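You operate a simulated robot arm through the tools that you are given. There is no shell and no other tool. Be economical: measure what you need, move in short steps, check, and stop when the job is done.

Carry out the task below with a simulated robot arm. There is one attempt and no reset: what you move stays moved.

TASK
Sift one level scoop of flour into the big yellow bowl.
Fine: tall red scoop, struck on the ledge, into the sieve; none spilt; scoop and sieve back where they stood.
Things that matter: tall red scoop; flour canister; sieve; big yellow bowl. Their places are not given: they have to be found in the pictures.

It is judged by the outcome, as a careful person would: the job done as asked, and still so three seconds after it is handed in. It fails if anything else is knocked over, pushed out of place, dropped, spilled or broken.

THE ROBOT
A 6-joint arm with a two-finger parallel gripper, fixed in place. Base frame: the origin is at the foot of the arm, x ahead of it, y to its left, z up; the work surface is at about z = 0.909. Lengths are in m, angles in degrees, forces in N, time in s.
With the tool pointing down near the work surface it reaches from about 0.24 to 0.66 m from the base axis. Its first joint turns from -66.0 to 66.0 degrees. Payload 2.9 kg.
Tool frame: the origin (TCP) lies between the finger pads and is the grasp point; the fingertips stand 0.03 m ahead of it; z points along the fingers, y is the line along which they close. The gripper opens to 0.11 m. The fingers are 0.02 m wide and 0.01 m thick; the gripper's body (0.048 by 0.112 m) begins 0.055 m behind the TCP.
Orientation is that of the tool frame in the base frame, as a unit quaternion [x, y, z, w]. With the fingers straight down and closing along the base's y, the tool's x points along the base's -x, its y along +y and its z along -z.

THE INTERFACE
- The arm moves only by the tool send_rows. Its argument "plan" is a list of rows, each a list of 3 entries, a list of its own where there are three numbers: the turn, a rotation vector about the tool's x, y, z in degrees, then the shift along the tool's x, y, z in m, then the finger opening in m, from 0 to 0.11. In form: [[[ax, ay, az], [x, y, z], jaw], ...]. A call has 1 to 8 rows; each row shifts and turns the commanded pose from where the row before left it, along the tool's axes as they then stand. A row lasts 0.2 s, in which the tool goes at most 0.05 m and 8.6 degrees; a call with a longer step from one row to the next is refused whole, and so is a gripper value outside its range. A pose out of reach is approached as far as the arm can. The call stops where the force on the tool passes 70 N (or 10 N more than at its start, if that is more) or the arm is blocked; 0.2 s more then pass. The fingers move at their own pace (about 0.108 m/s each) and stop on an object; they squeeze with about 36 N. The grip force told is the motor's: it shows also when the fingers shut on nothing. Time passes only in rows, and 0.2 s behind the last, so rows that do not move let the fingers close. It gives the time, the measured TCP pose, the force on the tool (base axes), the opening and the grip force at its end, in the units of the frame above (readings bear some noise), and new pictures: "views" is both (left out), scene, wrist or none.
- Cameras (640 x 400 px; columns grow to the right, rows downward): "scene" is fixed at [0.0798, 0.428, 1.4083]; the picture's right is [-0.76, -0.65, 0.00], its down [-0.23, 0.27, -0.94] and it looks along [0.60, -0.72, -0.35] (base axes); focal length 370 px, centre (320, 200). "wrist" rides on the gripper at [-0.036, 0, -0.057] in the tool frame; the picture's right is [0.00, -1.00, 0.00], its down [0.97, 0.00, -0.24] and it looks along [0.24, 0.00, 0.97] (tool axes); focal length 218 px, centre (320, 200).
- probe_pixels(camera, pixels): for up to 12 pixels [column, row] of the newest picture of that camera ("zoom" is the newest enlarged one), the place [x, y, z] in the base frame of the surface seen there, good to about 0.003 m. No time passes.
- zoom(camera, box): a new picture of the part [left, top, right, bottom] of that camera's present view, enlarged. No time passes.
- close_job(): hands the job in; it is judged then, once.

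Work in short steps. Measure before you move; look again where a grasp or a placing could have gone wrong, and mend it. You have 80 turns and 120 pictures in all, the two below and enlarged ones among them. Open the gripper and draw the arm clear of the work before you hand the job in, unless the task says otherwise; then end with one line.

The tools are called by a JSON object that holds its "fn" and its "kwargs". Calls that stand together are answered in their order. send_rows: Moves the arm, as the interface text tells. Its arguments: {"type":"object","properties":{"plan":{"type":"array","items":{"type":"array"}},"views":{"type":"string","enum":["both","scene","wrist","none"]}},"required":["plan"]} The other tools are called the same way: probe_pixels (camera, pixels) gives the place of the surface under pixels of a picture; zoom (camera, box) takes an enlarged picture of a part of a camera's view; close_job () hands the job in.

At the start:

```text
t: 0.0
position: [0.4099, 0.2067, 1.2371]
ee_rot: [-0.001, 1.0, 0.0, -0.001]
wrist_force: [0.6, 1.7, -0.5]
grip_width: 0.1099
grasp_force: 0.1
```

scene: 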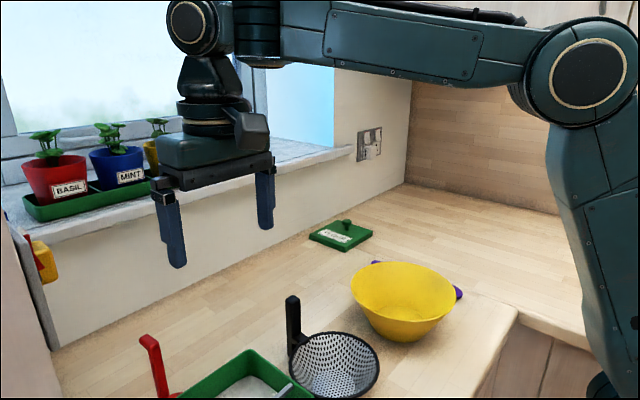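
wrist: 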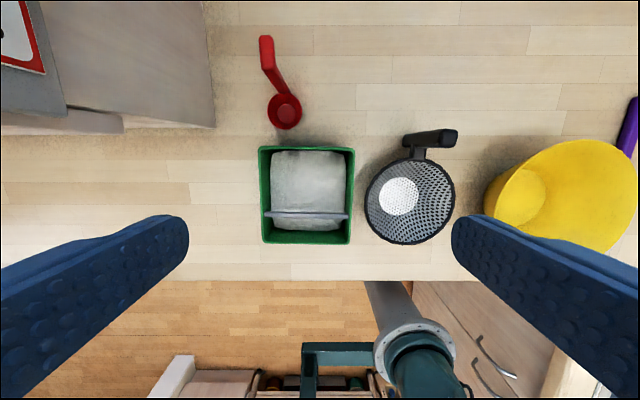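

The wrist view shows the red scoop (285,105), green canister (307,195) with a ledge bar, sieve (410,200) and yellow bowl (565,195). I'll zoom in and measure.

{"fn": "zoom", "kwargs": {"camera": "wrist", "box": [220, 20, 480, 260]}}

{"fn": "probe_pixels", "kwargs": {"camera": "wrist", "pixels": [[266, 40], [268, 65], [285, 110], [285, 122], [262, 150], [352, 152], [307, 180], [307, 214], [440, 138], [418, 153], [410, 200], [565, 200]]}}

{"fn": "zoom", "kwargs": {"camera": "scene", "box": [120, 220, 480, 400]}}

```text
1.67 times, centred on (350, 140) of wrist
```

zoom: 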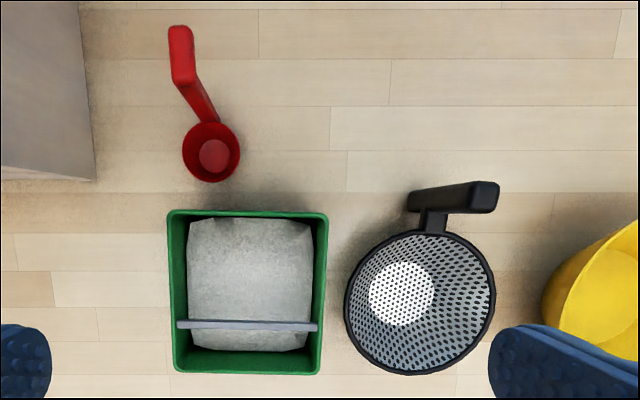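

```text
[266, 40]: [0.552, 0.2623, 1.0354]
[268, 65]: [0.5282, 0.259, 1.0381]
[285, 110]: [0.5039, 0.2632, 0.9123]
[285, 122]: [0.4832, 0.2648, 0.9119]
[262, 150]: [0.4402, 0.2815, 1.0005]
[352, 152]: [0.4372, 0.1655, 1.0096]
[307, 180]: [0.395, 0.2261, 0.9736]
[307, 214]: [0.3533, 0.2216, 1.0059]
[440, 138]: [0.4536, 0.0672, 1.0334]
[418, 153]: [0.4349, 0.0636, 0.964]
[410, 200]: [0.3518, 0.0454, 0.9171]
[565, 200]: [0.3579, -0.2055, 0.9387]
```

```text
1.78 times, centred on (300, 310) of scene
```

zoom: 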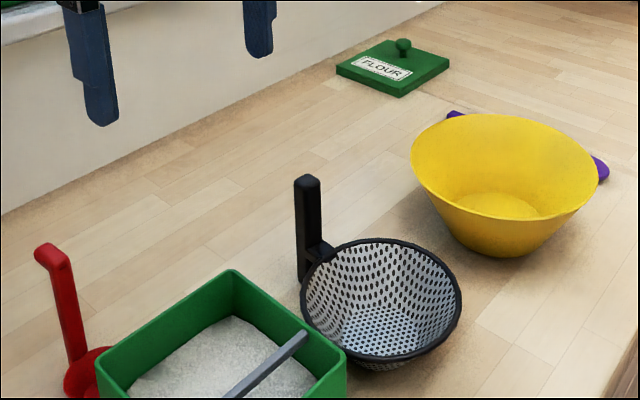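

I need finer geometry of the scoop, the canister and the ledge, so I'll zoom tighter.

{"fn": "zoom", "kwargs": {"camera": "wrist", "box": [220, 25, 360, 135]}}

{"fn": "zoom", "kwargs": {"camera": "scene", "box": [120, 320, 260, 400]}}

{"fn": "probe_pixels", "kwargs": {"camera": "scene", "pixels": [[143, 340], [155, 342], [156, 352], [158, 370], [162, 390], [293, 298], [292, 320], [293, 345], [300, 352], [277, 390], [250, 360], [345, 370]]}}

```text
3.64 times, centred on (290, 80) of wrist
```

zoom: 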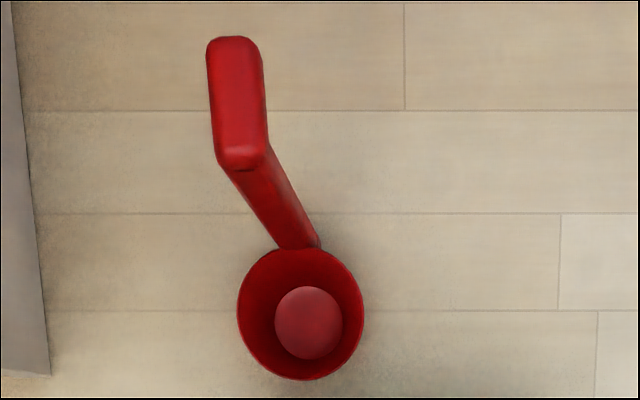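

```text
4.57 times, centred on (190, 360) of scene
```

zoom: 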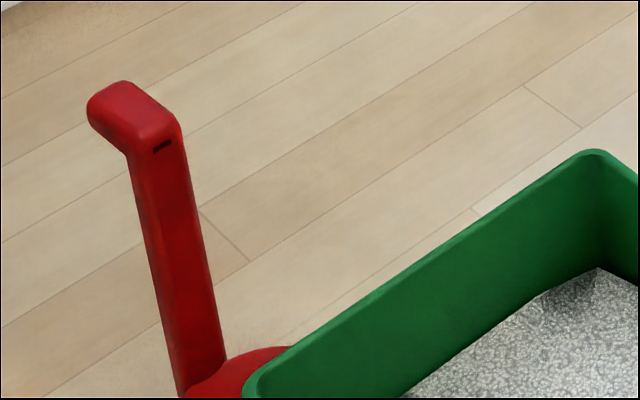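

```text
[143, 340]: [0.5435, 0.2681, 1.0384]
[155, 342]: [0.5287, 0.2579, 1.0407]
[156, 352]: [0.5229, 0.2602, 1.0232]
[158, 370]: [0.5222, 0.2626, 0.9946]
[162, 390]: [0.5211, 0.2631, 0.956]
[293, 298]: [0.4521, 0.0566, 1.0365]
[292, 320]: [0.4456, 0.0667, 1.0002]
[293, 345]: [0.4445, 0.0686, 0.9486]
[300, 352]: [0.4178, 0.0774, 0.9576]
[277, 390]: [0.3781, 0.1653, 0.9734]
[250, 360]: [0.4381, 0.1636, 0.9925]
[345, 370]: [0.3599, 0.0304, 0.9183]
```

Now the rims: scoop cup, sieve rim, bowl rim and floor, and canister walls and ledge.

{"fn": "probe_pixels", "kwargs": {"camera": "wrist", "pixels": [[268.3, 110], [301, 110], [284.5, 128.5], [287, 113], [366, 200], [454, 190], [408, 243], [400, 197], [268, 214], [345, 215], [307, 242], [307, 149]]}}

{"fn": "probe_pixels", "kwargs": {"camera": "scene", "pixels": [[353, 290], [452, 294], [400, 264], [400, 325], [400, 316], [400, 340], [330, 245], [323, 390], [379, 355], [376, 263], [459, 291], [290, 388]]}}

{"fn": "probe_pixels", "kwargs": {"camera": "wrist", "pixels": [[518, 195], [540, 195], [530, 175], [485, 205], [560, 150], [590, 141], [630, 200], [600, 250], [500, 210], [530, 222], [410, 152], [440, 144]]}}

```text
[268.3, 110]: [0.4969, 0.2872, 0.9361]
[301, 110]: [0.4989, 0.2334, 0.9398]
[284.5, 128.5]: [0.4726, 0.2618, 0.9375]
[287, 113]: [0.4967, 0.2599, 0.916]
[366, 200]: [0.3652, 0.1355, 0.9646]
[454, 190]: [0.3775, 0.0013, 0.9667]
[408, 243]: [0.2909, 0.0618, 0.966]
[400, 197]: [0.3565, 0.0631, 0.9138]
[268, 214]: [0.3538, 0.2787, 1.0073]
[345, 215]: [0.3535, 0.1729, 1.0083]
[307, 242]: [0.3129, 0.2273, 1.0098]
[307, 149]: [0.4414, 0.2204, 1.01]
```

```text
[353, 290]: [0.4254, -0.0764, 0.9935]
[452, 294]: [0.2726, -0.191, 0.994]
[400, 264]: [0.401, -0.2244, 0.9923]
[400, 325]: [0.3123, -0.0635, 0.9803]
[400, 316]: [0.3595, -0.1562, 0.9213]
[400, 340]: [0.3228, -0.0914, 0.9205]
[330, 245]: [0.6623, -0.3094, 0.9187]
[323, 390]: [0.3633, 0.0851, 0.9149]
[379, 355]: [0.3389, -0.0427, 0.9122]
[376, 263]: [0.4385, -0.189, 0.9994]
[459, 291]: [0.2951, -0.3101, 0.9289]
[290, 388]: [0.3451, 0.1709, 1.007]
```

```text
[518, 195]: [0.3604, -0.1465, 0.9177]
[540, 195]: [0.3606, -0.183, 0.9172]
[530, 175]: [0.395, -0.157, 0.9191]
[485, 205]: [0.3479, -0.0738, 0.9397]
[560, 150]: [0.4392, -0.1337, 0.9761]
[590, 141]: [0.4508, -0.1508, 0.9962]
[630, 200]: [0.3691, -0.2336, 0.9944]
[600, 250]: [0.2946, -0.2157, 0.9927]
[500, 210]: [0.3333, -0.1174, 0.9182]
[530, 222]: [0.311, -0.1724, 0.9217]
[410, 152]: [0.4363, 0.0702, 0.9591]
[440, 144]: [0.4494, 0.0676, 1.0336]
```

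Scoop handle post is at about (0.528, 0.261), with its top at 1.04; the ledge bar is at x≈0.353, z≈1.008. I'll check how close the grey structure beside the scoop is, and look at the ledge and sieve handle in detail.

{"fn": "probe_pixels", "kwargs": {"camera": "wrist", "pixels": [[210, 120], [210, 60], [190, 90], [160, 60], [120, 60], [60, 90], [115, 125]]}}

{"fn": "zoom", "kwargs": {"camera": "wrist", "box": [250, 140, 362, 250]}}

```text
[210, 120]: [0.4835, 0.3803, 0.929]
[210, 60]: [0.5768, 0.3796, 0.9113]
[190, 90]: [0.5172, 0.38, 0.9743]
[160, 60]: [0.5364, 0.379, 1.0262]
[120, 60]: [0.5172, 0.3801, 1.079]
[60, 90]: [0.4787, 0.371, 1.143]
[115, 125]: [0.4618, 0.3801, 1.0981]
```

```text
3.64 times, centred on (306, 195) of wrist
```

zoom: 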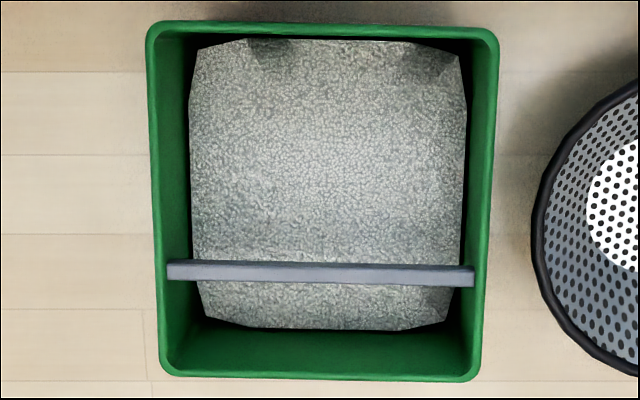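

Wall panel is at y=0.38, so clearance is enough. Moving above the scoop handle with the fingers opened to 0.06.

{"fn": "send_rows", "kwargs": {"plan": [[[0, 0, 0], [-0.031, 0.0135, 0.029], 0.06], [[0, 0, 0], [-0.031, 0.0135, 0.029], 0.06], [[0, 0, 0], [-0.031, 0.0135, 0.029], 0.06], [[0, 0, 0], [-0.03, 0.0135, 0.029], 0.06], [[0, 0, 0], [0, 0, 0], 0.06]]}}

```text
t: 1.2
position: [0.5323, 0.2615, 1.1192]
ee_rot: [0.0, 1.0, 0.001, 0.001]
wrist_force: [1.3, 0.2, 0.3]
grip_width: 0.06
grasp_force: 0.1
```

scene: 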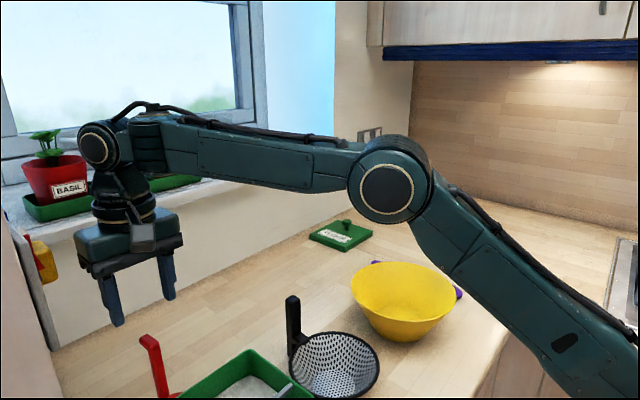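
wrist: 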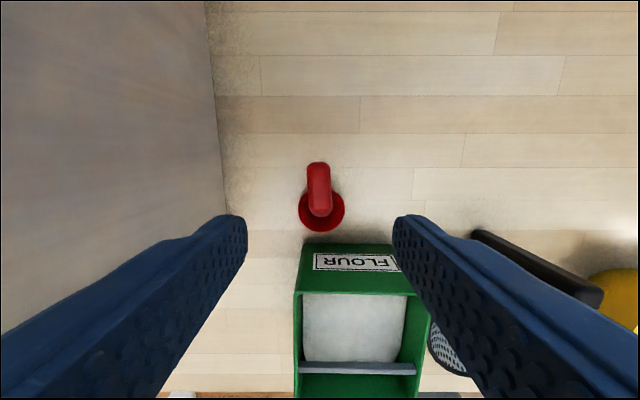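

Handle top at (319,190) is centred between the fingers. Measuring its extents.

{"fn": "probe_pixels", "kwargs": {"camera": "wrist", "pixels": [[318, 167], [320, 190], [321, 212], [309, 190], [330, 190], [302, 212], [342, 212], [323, 229], [311, 220]]}}

{"fn": "zoom", "kwargs": {"camera": "wrist", "box": [260, 145, 380, 245]}}

```text
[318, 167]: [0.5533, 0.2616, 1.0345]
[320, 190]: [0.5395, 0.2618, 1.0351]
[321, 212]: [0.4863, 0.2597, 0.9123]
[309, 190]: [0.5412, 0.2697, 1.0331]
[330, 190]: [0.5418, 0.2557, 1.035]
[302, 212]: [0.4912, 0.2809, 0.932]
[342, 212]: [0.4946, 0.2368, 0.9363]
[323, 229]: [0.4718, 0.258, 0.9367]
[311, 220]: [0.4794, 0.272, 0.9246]
```

```text
4.00 times, centred on (320, 195) of wrist
```

zoom: 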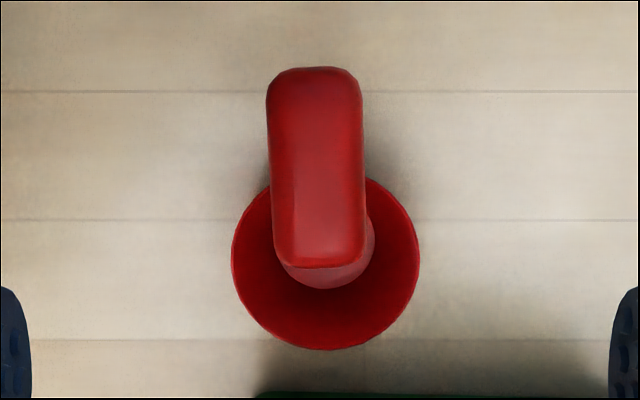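

Handle spans x 0.526–0.558 and y 0.255–0.270. Descending to z≈1.020 at x≈0.536 and closing.

{"fn": "send_rows", "kwargs": {"plan": [[[0, 0, 0], [-0.004, 0.0005, 0.04], 0.06], [[0, 0, 0], [0, 0, 0.04], 0.06], [[0, 0, 0], [0, 0, 0.02], 0.06], [[0, 0, 0], [0, 0, 0], 0.0], [[0, 0, 0], [0, 0, 0], 0.0], [[0, 0, 0], [0, 0, 0], 0.0]]}}

```text
t: 2.6
position: [0.5368, 0.2595, 1.0215]
ee_rot: [0.001, 1.0, 0.001, 0.0]
wrist_force: [-0.5, -0.3, -0.7]
grip_width: 0.0151
grasp_force: 36.1
```

scene: 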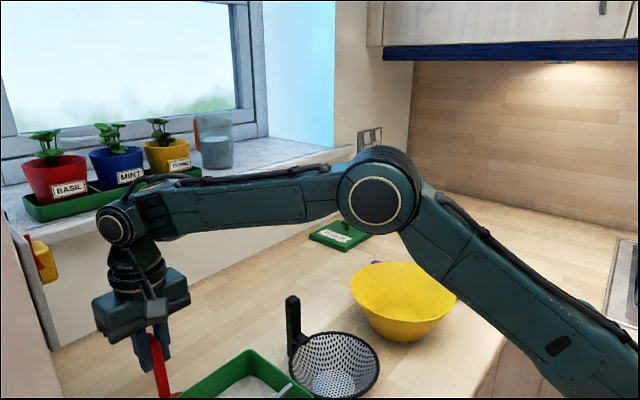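
wrist: 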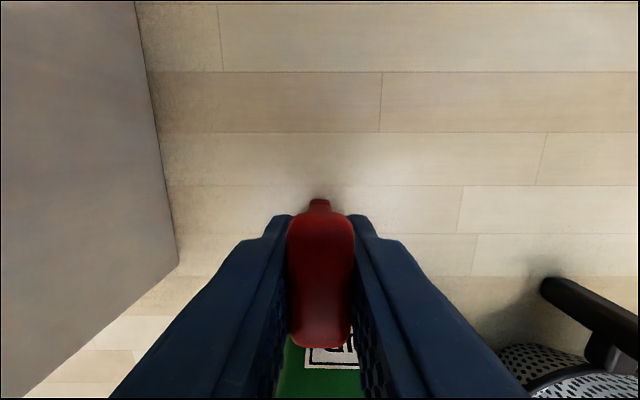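

Scoop is gripped (0.0151 m, 36 N). Lifting it straight up, then carrying it above the canister's flour.

{"fn": "send_rows", "kwargs": {"plan": [[[0, 0, 0], [0, 0, -0.03], 0.0], [[0, 0, 0], [0, 0, -0.04], 0.0], [[0, 0, 0], [0, 0, -0.04], 0.0], [[0, 0, 0], [0, 0, -0.03], 0.0], [[0, 0, 0], [0.034, -0.013, 0], 0.0], [[0, 0, 0], [0.034, -0.013, 0], 0.0], [[0, 0, 0], [0.03, -0.013, 0], 0.0], [[0, 0, 0], [0, 0, 0], 0.0]]}}

```text
t: 4.4
position: [0.4385, 0.2201, 1.159]
ee_rot: [0.0, 1.0, 0.001, 0.0]
wrist_force: [-0.4, -0.2, -0.2]
grip_width: 0.0155
grasp_force: 36.4
```

scene: 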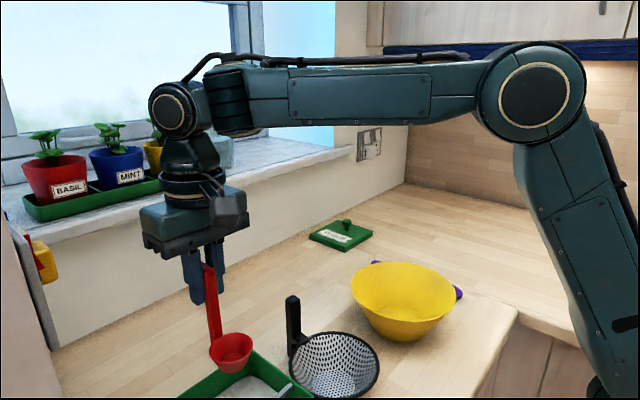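
wrist: 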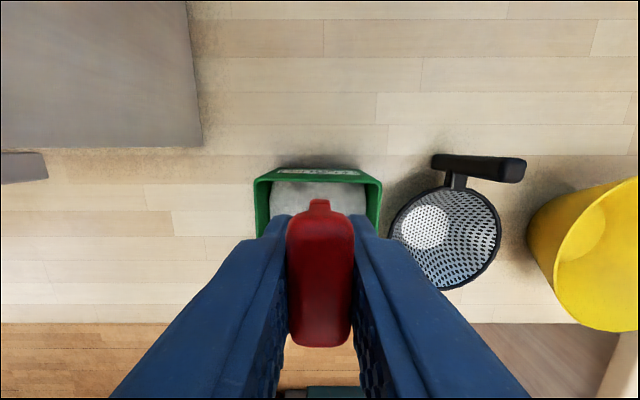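

The scene view now shows the cup at (232,345). Measuring it relative to the TCP.

{"fn": "zoom", "kwargs": {"camera": "scene", "box": [180, 300, 320, 400]}}

{"fn": "probe_pixels", "kwargs": {"camera": "scene", "pixels": [[211, 350], [252, 345], [232, 358], [232, 372], [232, 345], [213, 320], [209, 270], [290, 386], [300, 390]]}}

```text
4.00 times, centred on (250, 350) of scene
```

zoom: 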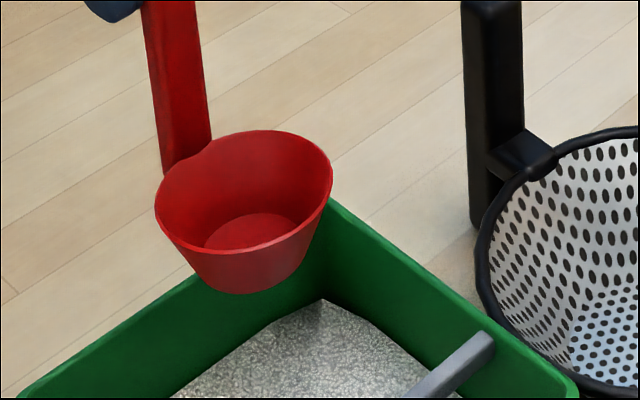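

```text
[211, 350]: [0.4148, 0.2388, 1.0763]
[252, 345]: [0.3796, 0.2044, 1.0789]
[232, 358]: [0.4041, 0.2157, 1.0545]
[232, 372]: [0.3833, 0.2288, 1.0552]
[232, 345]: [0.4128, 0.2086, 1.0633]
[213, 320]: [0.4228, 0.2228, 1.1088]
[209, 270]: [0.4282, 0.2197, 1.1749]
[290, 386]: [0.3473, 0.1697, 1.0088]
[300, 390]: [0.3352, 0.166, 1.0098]
```

Cup rim is 0.082 below and about 0.040 toward −x from the TCP. I tilt the lip down 30° above the flour and shift so that the cup is over it.

{"fn": "send_rows", "kwargs": {"plan": [[[0, -7.5, 0], [0, 0, 0], 0.0], [[0, -7.5, 0], [0, 0, 0], 0.0], [[0, -7.5, 0], [0, 0, 0], 0.0], [[0, -7.5, 0], [0, 0, 0], 0.0], [[0, 0, 0], [0.029, 0.002, 0.005], 0.0], [[0, 0, 0], [0.029, 0, 0.005], 0.0], [[0, 0, 0], [0, 0, 0], 0.0]], "views": "scene"}}

{"fn": "zoom", "kwargs": {"camera": "scene", "box": [180, 300, 320, 400]}}

```text
t: 6.0
position: [0.3945, 0.2223, 1.1227]
ee_rot: [0.001, 0.966, 0.0, 0.259]
wrist_force: [0.1, -1.1, -0.7]
grip_width: 0.0153
grasp_force: 36.4
```

scene: 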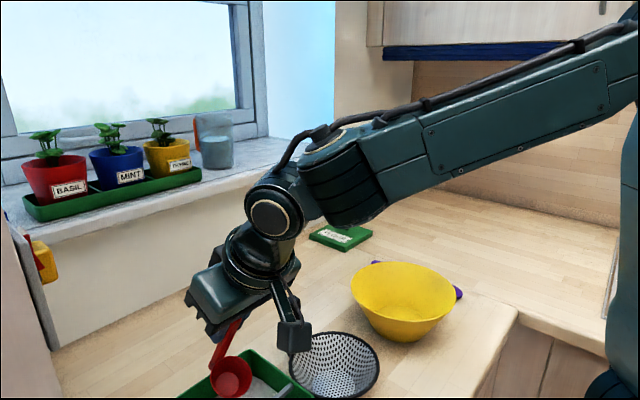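

```text
4.00 times, centred on (250, 350) of scene
```

zoom: 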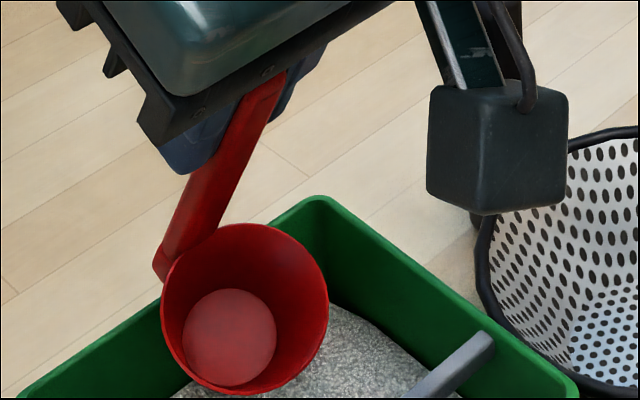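

There's a box-like gripper part at (292,335); checking where it is relative to the sieve and canister before lowering.

{"fn": "probe_pixels", "kwargs": {"camera": "scene", "pixels": [[292, 335], [280, 350], [300, 350], [310, 340], [295, 324], [223, 355], [232, 394], [232, 358], [250, 390]]}}

```text
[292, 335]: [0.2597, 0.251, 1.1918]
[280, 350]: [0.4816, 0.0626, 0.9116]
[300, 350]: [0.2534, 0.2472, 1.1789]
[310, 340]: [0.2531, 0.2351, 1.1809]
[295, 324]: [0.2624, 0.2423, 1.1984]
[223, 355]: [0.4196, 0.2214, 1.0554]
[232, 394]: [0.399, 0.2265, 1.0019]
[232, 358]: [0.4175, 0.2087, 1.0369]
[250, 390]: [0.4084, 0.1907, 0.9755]
```

The box-like part is high (z≈1.18) over x≈0.26 and clear. Now I dip the cup lip-first into the flour.

{"fn": "send_rows", "kwargs": {"plan": [[[0, 0, 0], [0.0137, 0, 0.0197], 0.0], [[0, 0, 0], [0.0137, 0, 0.0197], 0.0], [[0, 0, 0], [0.0137, 0, 0.0197], 0.0], [[0, 0, 0], [0, 0, 0], 0.0]], "views": "scene"}}

{"fn": "zoom", "kwargs": {"camera": "scene", "box": [180, 300, 320, 400]}}

```text
t: 7.0
position: [0.388, 0.225, 1.0517]
ee_rot: [0.0, 0.966, 0.001, 0.258]
wrist_force: [-0.2, -0.6, -0.7]
grip_width: 0.0156
grasp_force: 35.8
```

scene: 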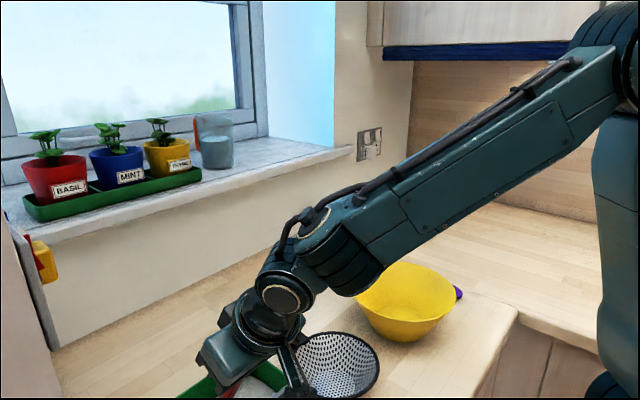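

```text
4.00 times, centred on (250, 350) of scene
```

zoom: 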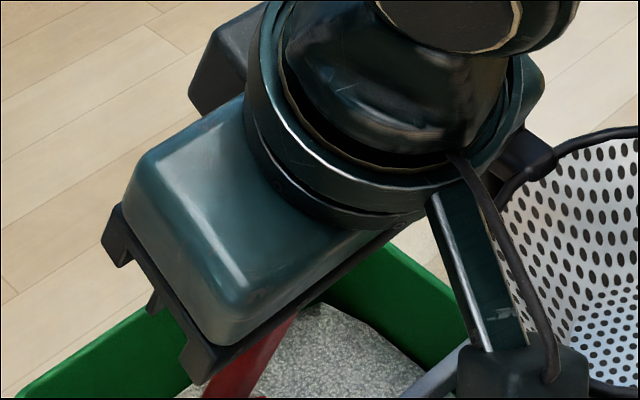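

No resistance from the flour. Now I level the cup beneath the surface while sweeping toward −x.

{"fn": "send_rows", "kwargs": {"plan": [[[0, 7.5, 0], [-0.0074, 0, 0.0056], 0.0], [[0, 7.5, 0], [-0.008, 0, 0.0047], 0.0], [[0, 7.5, 0], [-0.0086, 0, 0.0035], 0.0], [[0, 7.5, 0], [-0.009, 0, 0.0014], 0.0], [[0, 0, 0], [0, 0, 0], 0.0]], "views": "none"}}

```text
t: 8.2
position: [0.4238, 0.2234, 1.0476]
ee_rot: [0.0, 1.0, 0.0, -0.001]
wrist_force: [0.2, -0.4, -0.9]
grip_width: 0.0156
grasp_force: 36.6
```

Level, with the cup rim at about 0.966, under the surface. Raising slowly to inspect the fill.

{"fn": "send_rows", "kwargs": {"plan": [[[0, 0, 0], [0, 0, -0.015], 0.0], [[0, 0, 0], [0, 0, -0.02], 0.0], [[0, 0, 0], [0, 0, -0.02], 0.0], [[0, 0, 0], [0, 0, -0.025], 0.0], [[0, 0, 0], [0, 0, 0], 0.0]], "views": "scene"}}

{"fn": "zoom", "kwargs": {"camera": "scene", "box": [180, 300, 320, 400]}}

```text
t: 9.4
position: [0.4246, 0.2231, 1.1263]
ee_rot: [0.0, 1.0, 0.0, 0.001]
wrist_force: [-0.2, 0.2, -0.7]
grip_width: 0.0154
grasp_force: 35.9
```

scene: 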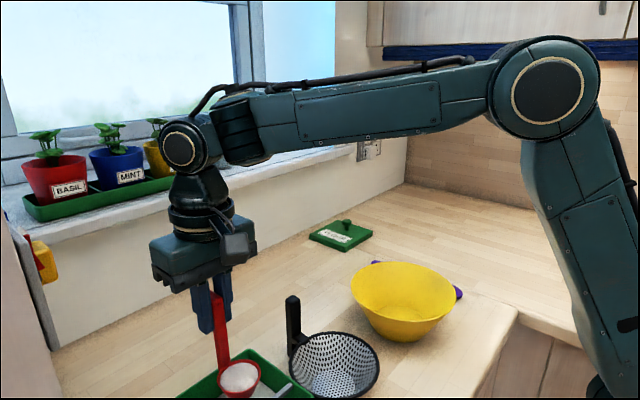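

```text
4.00 times, centred on (250, 350) of scene
```

zoom: 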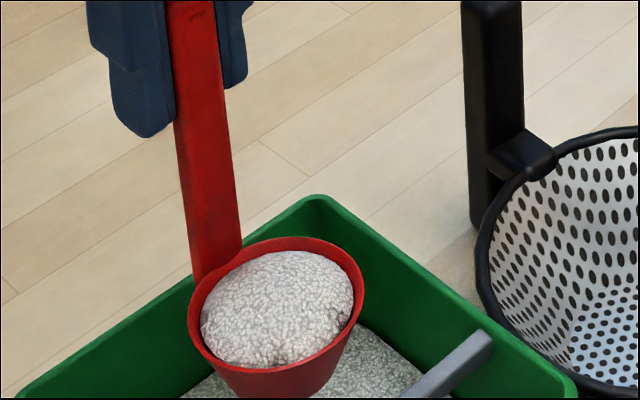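

The cup is filled with a slight heap. Measuring rim, heap top and ledge.

{"fn": "probe_pixels", "kwargs": {"camera": "scene", "pixels": [[240, 378], [240, 368], [235, 385], [250, 375], [270, 378], [228, 383], [295, 388], [299, 386], [302, 384], [296, 392], [265, 362]]}}

{"fn": "zoom", "kwargs": {"camera": "scene", "box": [220, 355, 310, 400]}}

```text
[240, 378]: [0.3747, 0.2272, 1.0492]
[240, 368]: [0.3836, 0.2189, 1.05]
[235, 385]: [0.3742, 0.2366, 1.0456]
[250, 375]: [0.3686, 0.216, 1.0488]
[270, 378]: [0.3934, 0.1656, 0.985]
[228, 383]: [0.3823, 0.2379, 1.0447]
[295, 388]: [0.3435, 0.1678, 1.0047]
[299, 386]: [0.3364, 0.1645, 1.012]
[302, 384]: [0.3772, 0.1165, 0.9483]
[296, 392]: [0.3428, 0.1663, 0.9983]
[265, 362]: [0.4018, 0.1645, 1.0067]
```

```text
7.11 times, centred on (265, 378) of scene
```

zoom: 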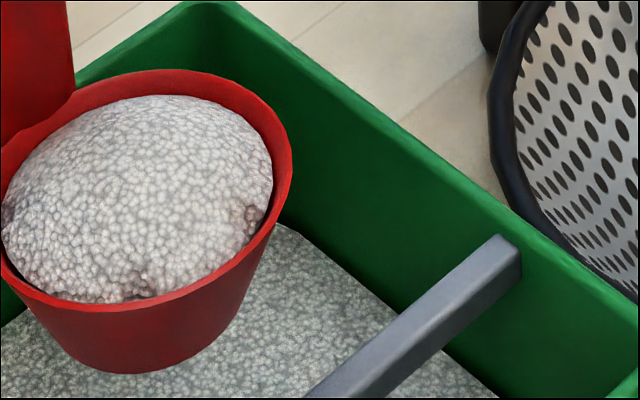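

Rim is at 1.044 and the heap about 5 mm above it; the ledge underside is around 1.000. I lower the rim to ≈0.997 beside the ledge and slide it under toward −x.

{"fn": "send_rows", "kwargs": {"plan": [[[0, 0, 0], [0, 0, 0.023], 0.0], [[0, 0, 0], [0, 0, 0.024], 0.0], [[0, 0, 0], [0, 0, 0], 0.0], [[0, 0, 0], [0.012, 0, 0], 0.0], [[0, 0, 0], [0.012, 0, 0], 0.0], [[0, 0, 0], [0.011, 0, 0], 0.0], [[0, 0, 0], [0, 0, 0], 0.0]]}}

{"fn": "zoom", "kwargs": {"camera": "scene", "box": [180, 300, 320, 400]}}

```text
t: 11.0
position: [0.3883, 0.2236, 1.0793]
ee_rot: [0.0, 1.0, 0.001, 0.0]
wrist_force: [0.2, 1.1, -0.9]
grip_width: 0.0155
grasp_force: 36.1
```

scene: 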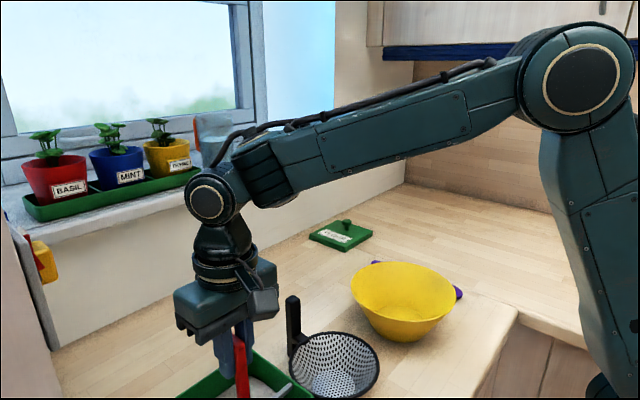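
wrist: 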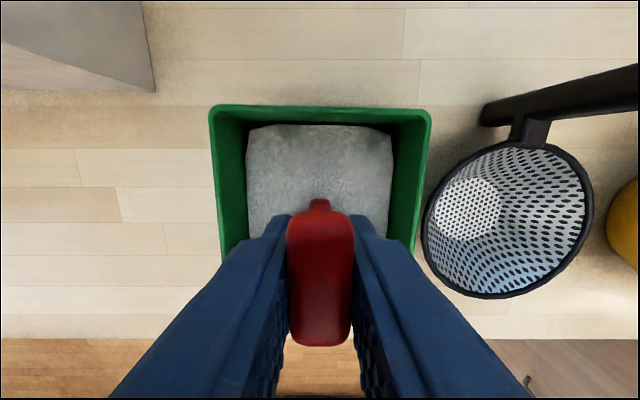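

```text
4.00 times, centred on (250, 350) of scene
```

zoom: 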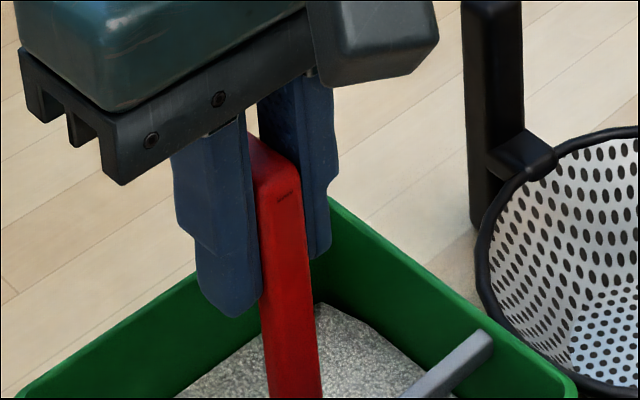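

Cup is under the ledge with no contact yet. Raising in 1 mm steps to touch the ledge with the rim.

{"fn": "send_rows", "kwargs": {"plan": [[[0, 0, 0], [0, 0, -0.001], 0.0], [[0, 0, 0], [0, 0, -0.001], 0.0], [[0, 0, 0], [0, 0, 0], 0.0]], "views": "none"}}

```text
t: 11.8
position: [0.3887, 0.2232, 1.0813]
ee_rot: [0.0, 1.0, 0.001, 0.001]
wrist_force: [0.2, -0.2, -5.6]
grip_width: 0.0157
grasp_force: 35.9
```

Light contact (5.6 N): the rim touches the ledge. Pulling the cup +x along it so the ledge strikes off the heap over the front lip.

{"fn": "send_rows", "kwargs": {"plan": [[[0, 0, 0], [-0.008, 0, 0], 0.0], [[0, 0, 0], [-0.008, 0, 0], 0.0], [[0, 0, 0], [-0.008, 0, 0], 0.0], [[0, 0, 0], [-0.008, 0, 0], 0.0], [[0, 0, 0], [-0.007, 0, 0], 0.0], [[0, 0, 0], [0, 0, 0], 0.0]], "views": "none"}}

{"fn": "send_rows", "kwargs": {"plan": [[[0, 0, 0], [0, 0, -0.02], 0.0], [[0, 0, 0], [0, 0, -0.025], 0.0], [[0, 0, 0], [0, 0, 0], 0.0]], "views": "scene"}}

{"fn": "zoom", "kwargs": {"camera": "scene", "box": [220, 355, 310, 400]}}

```text
t: 13.2
position: [0.4268, 0.2231, 1.0834]
ee_rot: [0.001, 1.0, 0.001, 0.0]
wrist_force: [0.6, 0.6, -1.5]
grip_width: 0.0156
grasp_force: 35.7
```

```text
t: 14.0
position: [0.4278, 0.2232, 1.1274]
ee_rot: [0.0, 1.0, 0.001, 0.0]
wrist_force: [-0.3, 1.2, -1.7]
grip_width: 0.0155
grasp_force: 36.3
```

scene: 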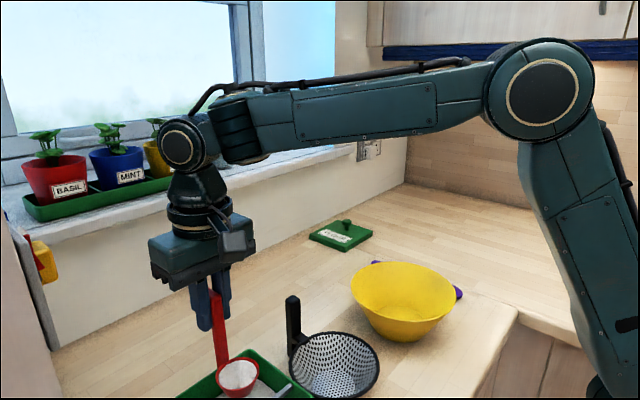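

```text
7.11 times, centred on (265, 378) of scene
```

zoom: 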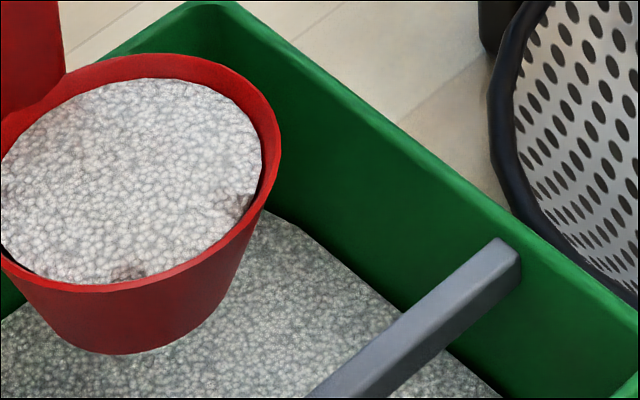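

The flour now looks flat. Checking the levels across the cup.

{"fn": "probe_pixels", "kwargs": {"camera": "scene", "pixels": [[238, 378], [238, 370], [230, 378], [246, 372], [238, 388], [228, 372], [250, 380]]}}

{"fn": "zoom", "kwargs": {"camera": "scene", "box": [205, 345, 275, 400]}}

```text
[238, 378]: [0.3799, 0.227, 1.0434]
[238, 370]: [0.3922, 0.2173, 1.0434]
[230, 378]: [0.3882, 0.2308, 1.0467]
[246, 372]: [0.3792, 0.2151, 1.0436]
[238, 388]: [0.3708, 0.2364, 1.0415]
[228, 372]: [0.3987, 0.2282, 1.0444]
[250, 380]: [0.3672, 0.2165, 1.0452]
```

```text
7.27 times, centred on (240, 372) of scene
```

zoom: 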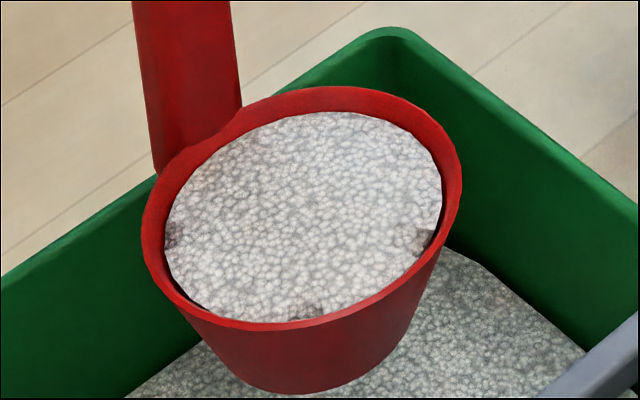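

Level: surface 1.0435, rim about 1.045. I raise it a little and yaw slowly −90° about the tool axis over the canister so the handle ends on +y, preparing the pour toward −y.

{"fn": "send_rows", "kwargs": {"plan": [[[0, 0, 0], [0, 0, -0.02], 0.0], [[0, 0, 0], [0, 0, -0.02], 0.0], [[0, 0, -7.5], [0, 0, 0], 0.0], [[0, 0, -7.5], [0, 0, 0], 0.0], [[0, 0, -7.5], [0, 0, 0], 0.0], [[0, 0, -7.5], [0, 0, 0], 0.0], [[0, 0, -7.5], [0, 0, 0], 0.0], [[0, 0, -7.5], [0, 0, 0], 0.0]], "views": "none"}}

{"fn": "send_rows", "kwargs": {"plan": [[[0, 0, -7.5], [0, 0, 0], 0.0], [[0, 0, -7.5], [0, 0, 0], 0.0], [[0, 0, -7.5], [0, 0, 0], 0.0], [[0, 0, -7.5], [0, 0, 0], 0.0], [[0, 0, -7.5], [0, 0, 0], 0.0], [[0, 0, -7.5], [0, 0, 0], 0.0], [[0, 0, 0], [0, 0, 0], 0.0]]}}

```text
t: 15.8
position: [0.4289, 0.2237, 1.1691]
ee_rot: [-0.384, 0.924, 0.001, 0.0]
wrist_force: [-0.9, -0.9, -0.3]
grip_width: 0.0156
grasp_force: 36.0
```

```text
t: 17.4
position: [0.4284, 0.2224, 1.1676]
ee_rot: [0.707, -0.707, 0.0, 0.0]
wrist_force: [-0.6, -0.6, -0.6]
grip_width: 0.0156
grasp_force: 36.2
```

scene: 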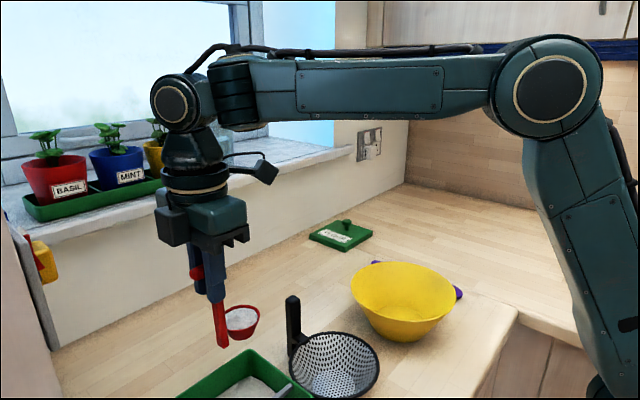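
wrist: 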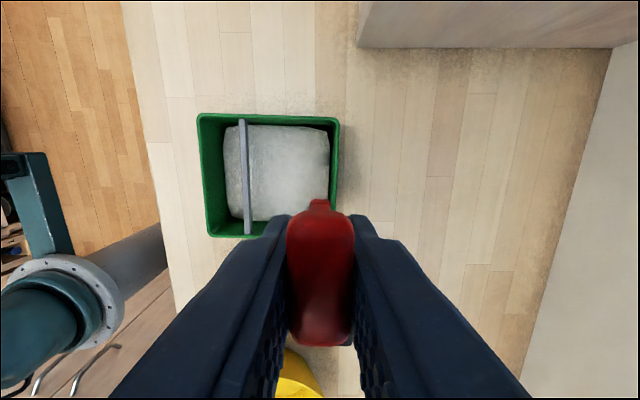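

Yawed cleanly, flour still in the cup (241,320). Carrying it gently to above the sieve centre (0.364, 0.068).

{"fn": "send_rows", "kwargs": {"plan": [[[0, 0, 0], [0.015, 0.009, 0], 0.0], [[0, 0, 0], [0.025, 0.014, 0], 0.0], [[0, 0, 0], [0.025, 0.014, 0], 0.0], [[0, 0, 0], [0.025, 0.014, 0.012], 0.0], [[0, 0, 0], [0.024, 0.012, 0.015], 0.0], [[0, 0, 0], [0, 0, 0.01], 0.0], [[0, 0, 0], [0, 0, 0], 0.0]]}}

{"fn": "zoom", "kwargs": {"camera": "scene", "box": [220, 270, 420, 400]}}

```text
t: 19.0
position: [0.3651, 0.1098, 1.1299]
ee_rot: [-0.707, 0.707, 0.001, 0.0]
wrist_force: [0.2, -0.7, -1.5]
grip_width: 0.0152
grasp_force: 36.0
```

scene: 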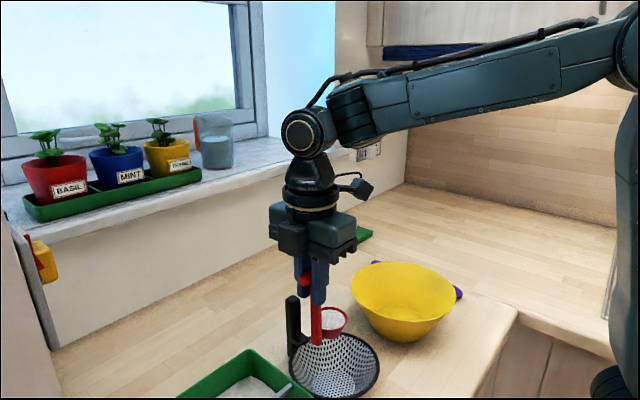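
wrist: 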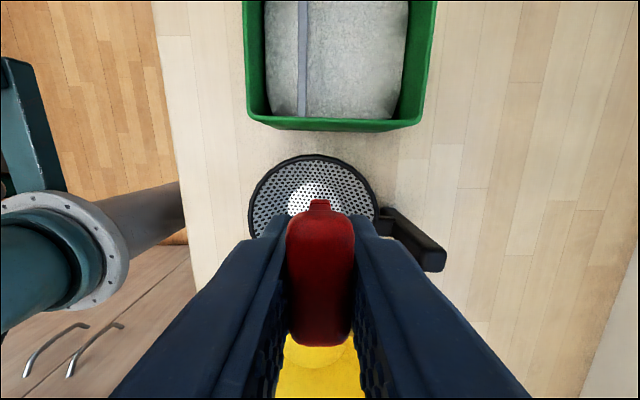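

```text
3.08 times, centred on (320, 335) of scene
```

zoom: 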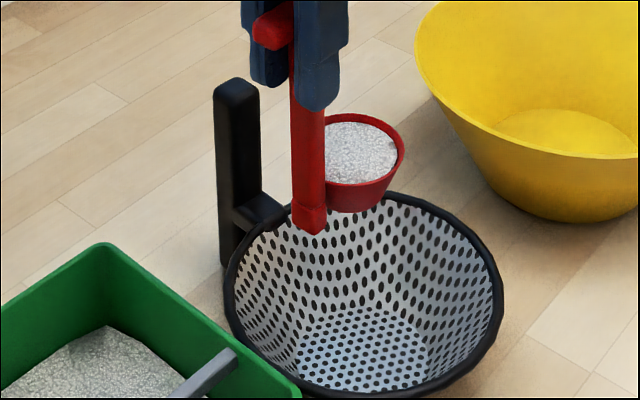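

Cup is over the sieve. Lowering 37 mm, then slowly tilting 30° with the lip kept above the sieve.

{"fn": "send_rows", "kwargs": {"plan": [[[0, 0, 0], [0, 0, 0.018], 0.0], [[0, 0, 0], [0, 0, 0.018], 0.0], [[0, 0, 0], [0, 0, 0], 0.0]], "views": "none"}}

{"fn": "send_rows", "kwargs": {"plan": [[[0, -3.75, 0], [0.0046, 0, -0.0017], 0.0], [[0, -3.75, 0], [0.0045, 0, -0.0019], 0.0], [[0, -3.75, 0], [0.0044, 0, -0.0022], 0.0], [[0, -3.75, 0], [0.0042, 0, -0.0025], 0.0], [[0, -3.75, 0], [0.004, 0, -0.0028], 0.0], [[0, -3.75, 0], [0.0038, 0, -0.0031], 0.0], [[0, -3.75, 0], [0.0036, 0, -0.0033], 0.0], [[0, -3.75, 0], [0.0034, 0, -0.0035], 0.0]], "views": "scene"}}

{"fn": "zoom", "kwargs": {"camera": "scene", "box": [220, 270, 420, 400]}}

```text
t: 19.8
position: [0.363, 0.1106, 1.0952]
ee_rot: [0.707, -0.707, 0.0, -0.001]
wrist_force: [0.8, 0.6, -0.4]
grip_width: 0.0153
grasp_force: 35.7
```

```text
t: 21.6
position: [0.3656, 0.0737, 1.1075]
ee_rot: [-0.683, 0.683, 0.185, 0.184]
wrist_force: [-0.1, 0.4, -1.2]
grip_width: 0.0153
grasp_force: 36.0
```

scene: 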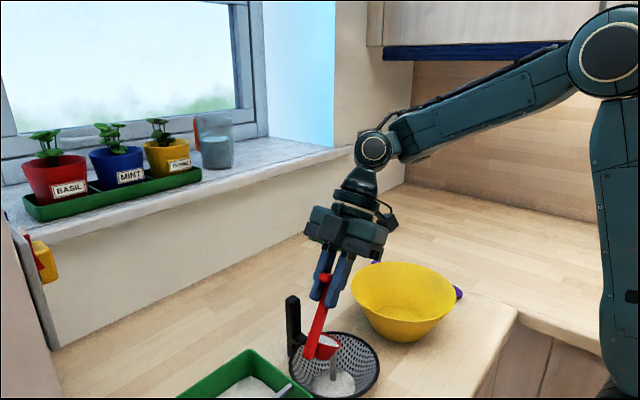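

```text
3.08 times, centred on (320, 335) of scene
```

zoom: 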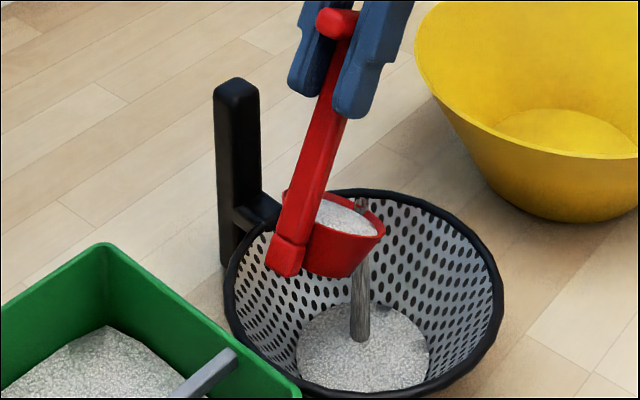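

Flour streams cleanly into the sieve. Continuing the tilt to 60°.

{"fn": "send_rows", "kwargs": {"plan": [[[0, -3.75, 0], [0.0049, 0, -0.0031], 0.0], [[0, -3.75, 0], [0.0047, 0, -0.0034], 0.0], [[0, -3.75, 0], [0.0045, 0, -0.0036], 0.0], [[0, -3.75, 0], [0.0042, 0, -0.004], 0.0], [[0, -3.75, 0], [0.004, 0, -0.0042], 0.0], [[0, -3.75, 0], [0.0037, 0, -0.0045], 0.0], [[0, -3.75, 0], [0.0034, 0, -0.0047], 0.0], [[0, -3.75, 0], [0.0031, 0, -0.0049], 0.0]], "views": "scene"}}

{"fn": "zoom", "kwargs": {"camera": "scene", "box": [220, 270, 420, 400]}}

```text
t: 23.4
position: [0.3631, 0.0308, 1.1022]
ee_rot: [-0.612, 0.613, 0.353, 0.354]
wrist_force: [-0.2, -0.3, -1.2]
grip_width: 0.0149
grasp_force: 35.9
out of reach, approached as far as the arm can: row 8
```

scene: 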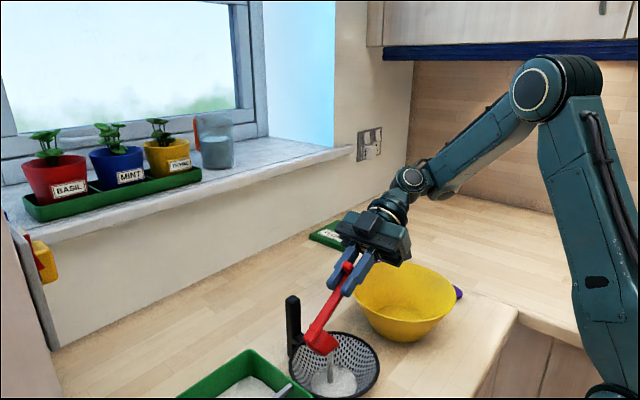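

```text
3.08 times, centred on (320, 335) of scene
```

zoom: 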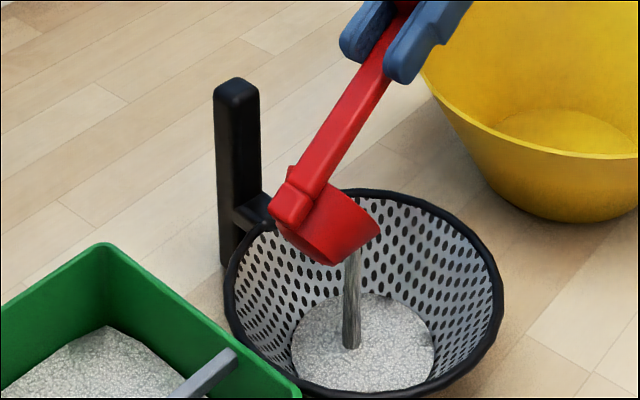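

Flour is still streaming, but the arm reached a joint limit near 60°. I swing the tool 30° in azimuth (keeping the lip over the sieve), to free the wrist for more tilt.

{"fn": "send_rows", "kwargs": {"plan": [[[3.25, 0, 1.875], [0, 0.002, 0], 0.0], [[3.25, 0, 1.875], [0, 0.002, 0], 0.0], [[3.25, 0, 1.875], [0, 0.002, 0], 0.0], [[3.25, 0, 1.875], [0, 0.002, 0], 0.0], [[3.25, 0, 1.875], [0, 0.002, 0], 0.0], [[3.25, 0, 1.875], [0, 0.002, 0], 0.0], [[3.25, 0, 1.875], [0, 0.002, 0], 0.0], [[3.25, 0, 1.875], [0, 0.002, 0], 0.0]], "views": "scene"}}

{"fn": "zoom", "kwargs": {"camera": "scene", "box": [220, 270, 420, 400]}}

```text
t: 25.2
position: [0.3474, 0.0344, 1.1027]
ee_rot: [-0.432, 0.75, 0.25, 0.433]
wrist_force: [-0.6, 0.1, -0.3]
grip_width: 0.0153
grasp_force: 35.7
```

scene: 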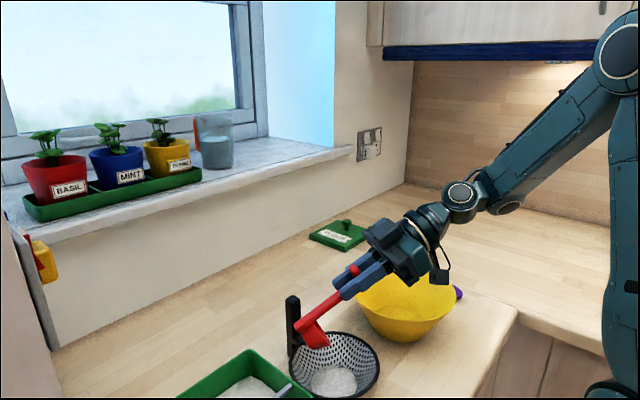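

```text
3.08 times, centred on (320, 335) of scene
```

zoom: 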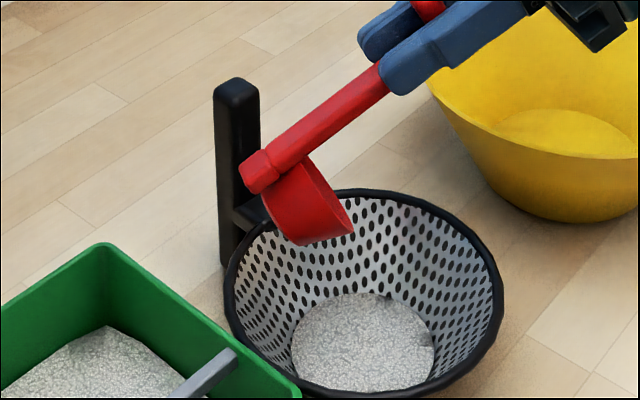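

The stream has stopped at this tilt, so a bit more tilt is needed. First I check how low the gripper's box (441,276) hangs over the bowl.

{"fn": "probe_pixels", "kwargs": {"camera": "scene", "pixels": [[435, 278], [446, 280], [440, 272], [420, 285], [430, 255], [400, 265]]}}

{"fn": "zoom", "kwargs": {"camera": "scene", "box": [340, 180, 480, 340]}}

```text
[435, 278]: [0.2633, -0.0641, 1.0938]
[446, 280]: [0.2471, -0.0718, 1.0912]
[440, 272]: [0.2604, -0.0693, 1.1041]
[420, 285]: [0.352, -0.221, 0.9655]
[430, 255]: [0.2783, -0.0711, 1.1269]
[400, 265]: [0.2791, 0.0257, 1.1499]
```

```text
2.50 times, centred on (410, 260) of scene
```

zoom: 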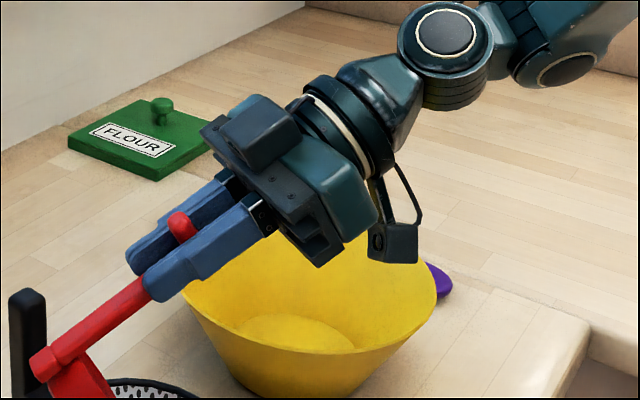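

Box is well clear. Tilting on toward 90° with the lip kept above the sieve.

{"fn": "send_rows", "kwargs": {"plan": [[[0, -3.75, 0], [0.0005, 0, -0.0061], 0.0], [[0, -3.75, 0], [0.0001, 0, -0.0061], 0.0], [[0, -3.75, 0], [-0.0002, 0, -0.0061], 0.0], [[0, -3.75, 0], [-0.0007, 0, -0.0061], 0.0], [[0, -3.75, 0], [-0.001, 0, -0.006], 0.0], [[0, -3.75, 0], [-0.0015, 0, -0.0059], 0.0], [[0, -3.75, 0], [-0.0018, 0, -0.0058], 0.0], [[0, -3.75, 0], [-0.0022, 0, -0.0057], 0.0]], "views": "scene"}}

{"fn": "zoom", "kwargs": {"camera": "scene", "box": [220, 270, 420, 400]}}

```text
t: 27.0
position: [0.3008, 0.0021, 1.0318]
ee_rot: [-0.356, 0.615, 0.349, 0.611]
wrist_force: [-0.8, -0.8, -1.0]
grip_width: 0.0154
grasp_force: 35.7
out of reach, approached as far as the arm can: row 5, 6, 7, 8
```

scene: 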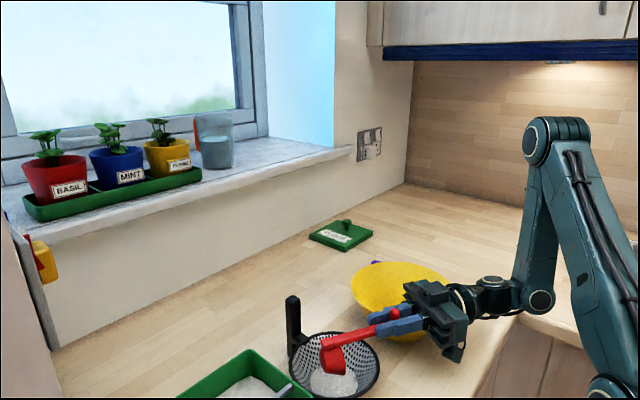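

```text
3.08 times, centred on (320, 335) of scene
```

zoom: 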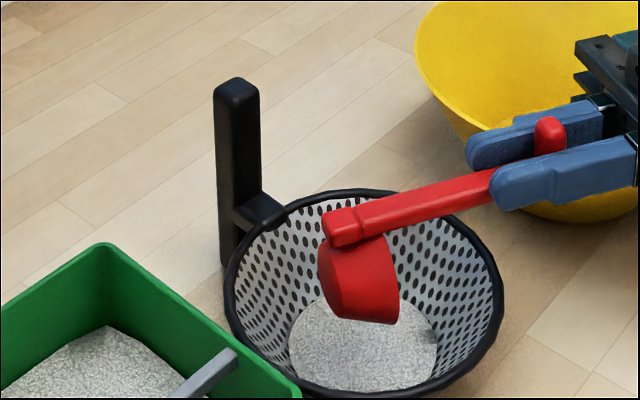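

At ~89° tilt the arm dropped the pose a bit (z 1.03), but nothing touched and the lip is inside the sieve. I wait briefly to empty it, then look.

{"fn": "send_rows", "kwargs": {"plan": [[[0, 0, 0], [0, 0, 0], 0.0], [[0, 0, 0], [0, 0, 0], 0.0], [[0, 0, 0], [0, 0, 0], 0.0], [[0, 0, 0], [0, 0, 0], 0.0]]}}

{"fn": "zoom", "kwargs": {"camera": "scene", "box": [280, 310, 480, 400]}}

```text
t: 28.0
position: [0.2993, 0.0023, 1.0297]
ee_rot: [-0.357, 0.615, 0.349, 0.61]
wrist_force: [0.6, 0.1, -0.6]
grip_width: 0.0153
grasp_force: 36.3
```

scene: 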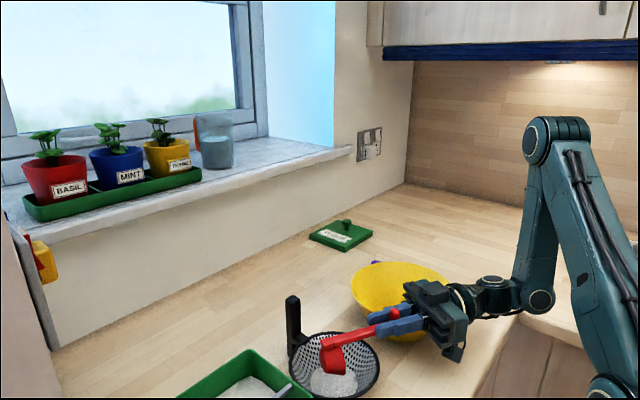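
wrist: 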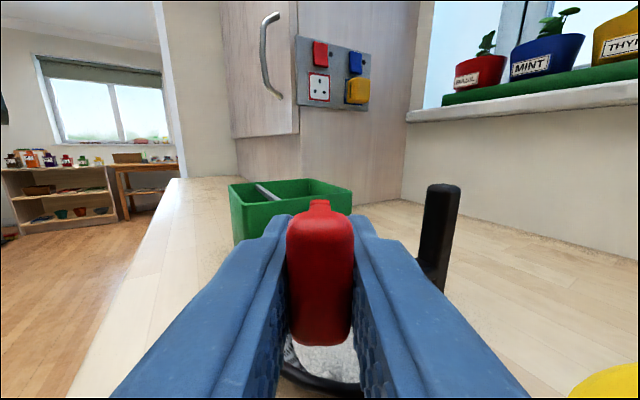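

```text
3.20 times, centred on (380, 355) of scene
```

zoom: 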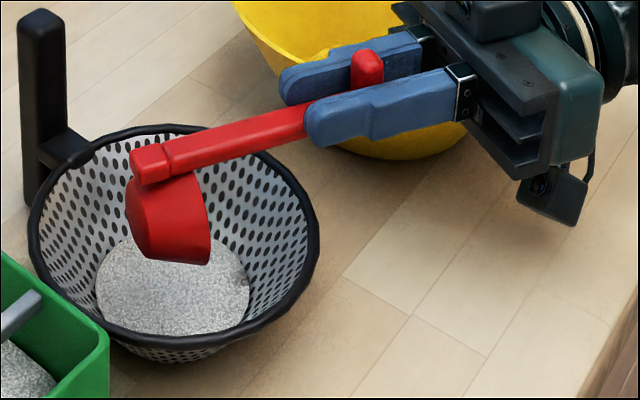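

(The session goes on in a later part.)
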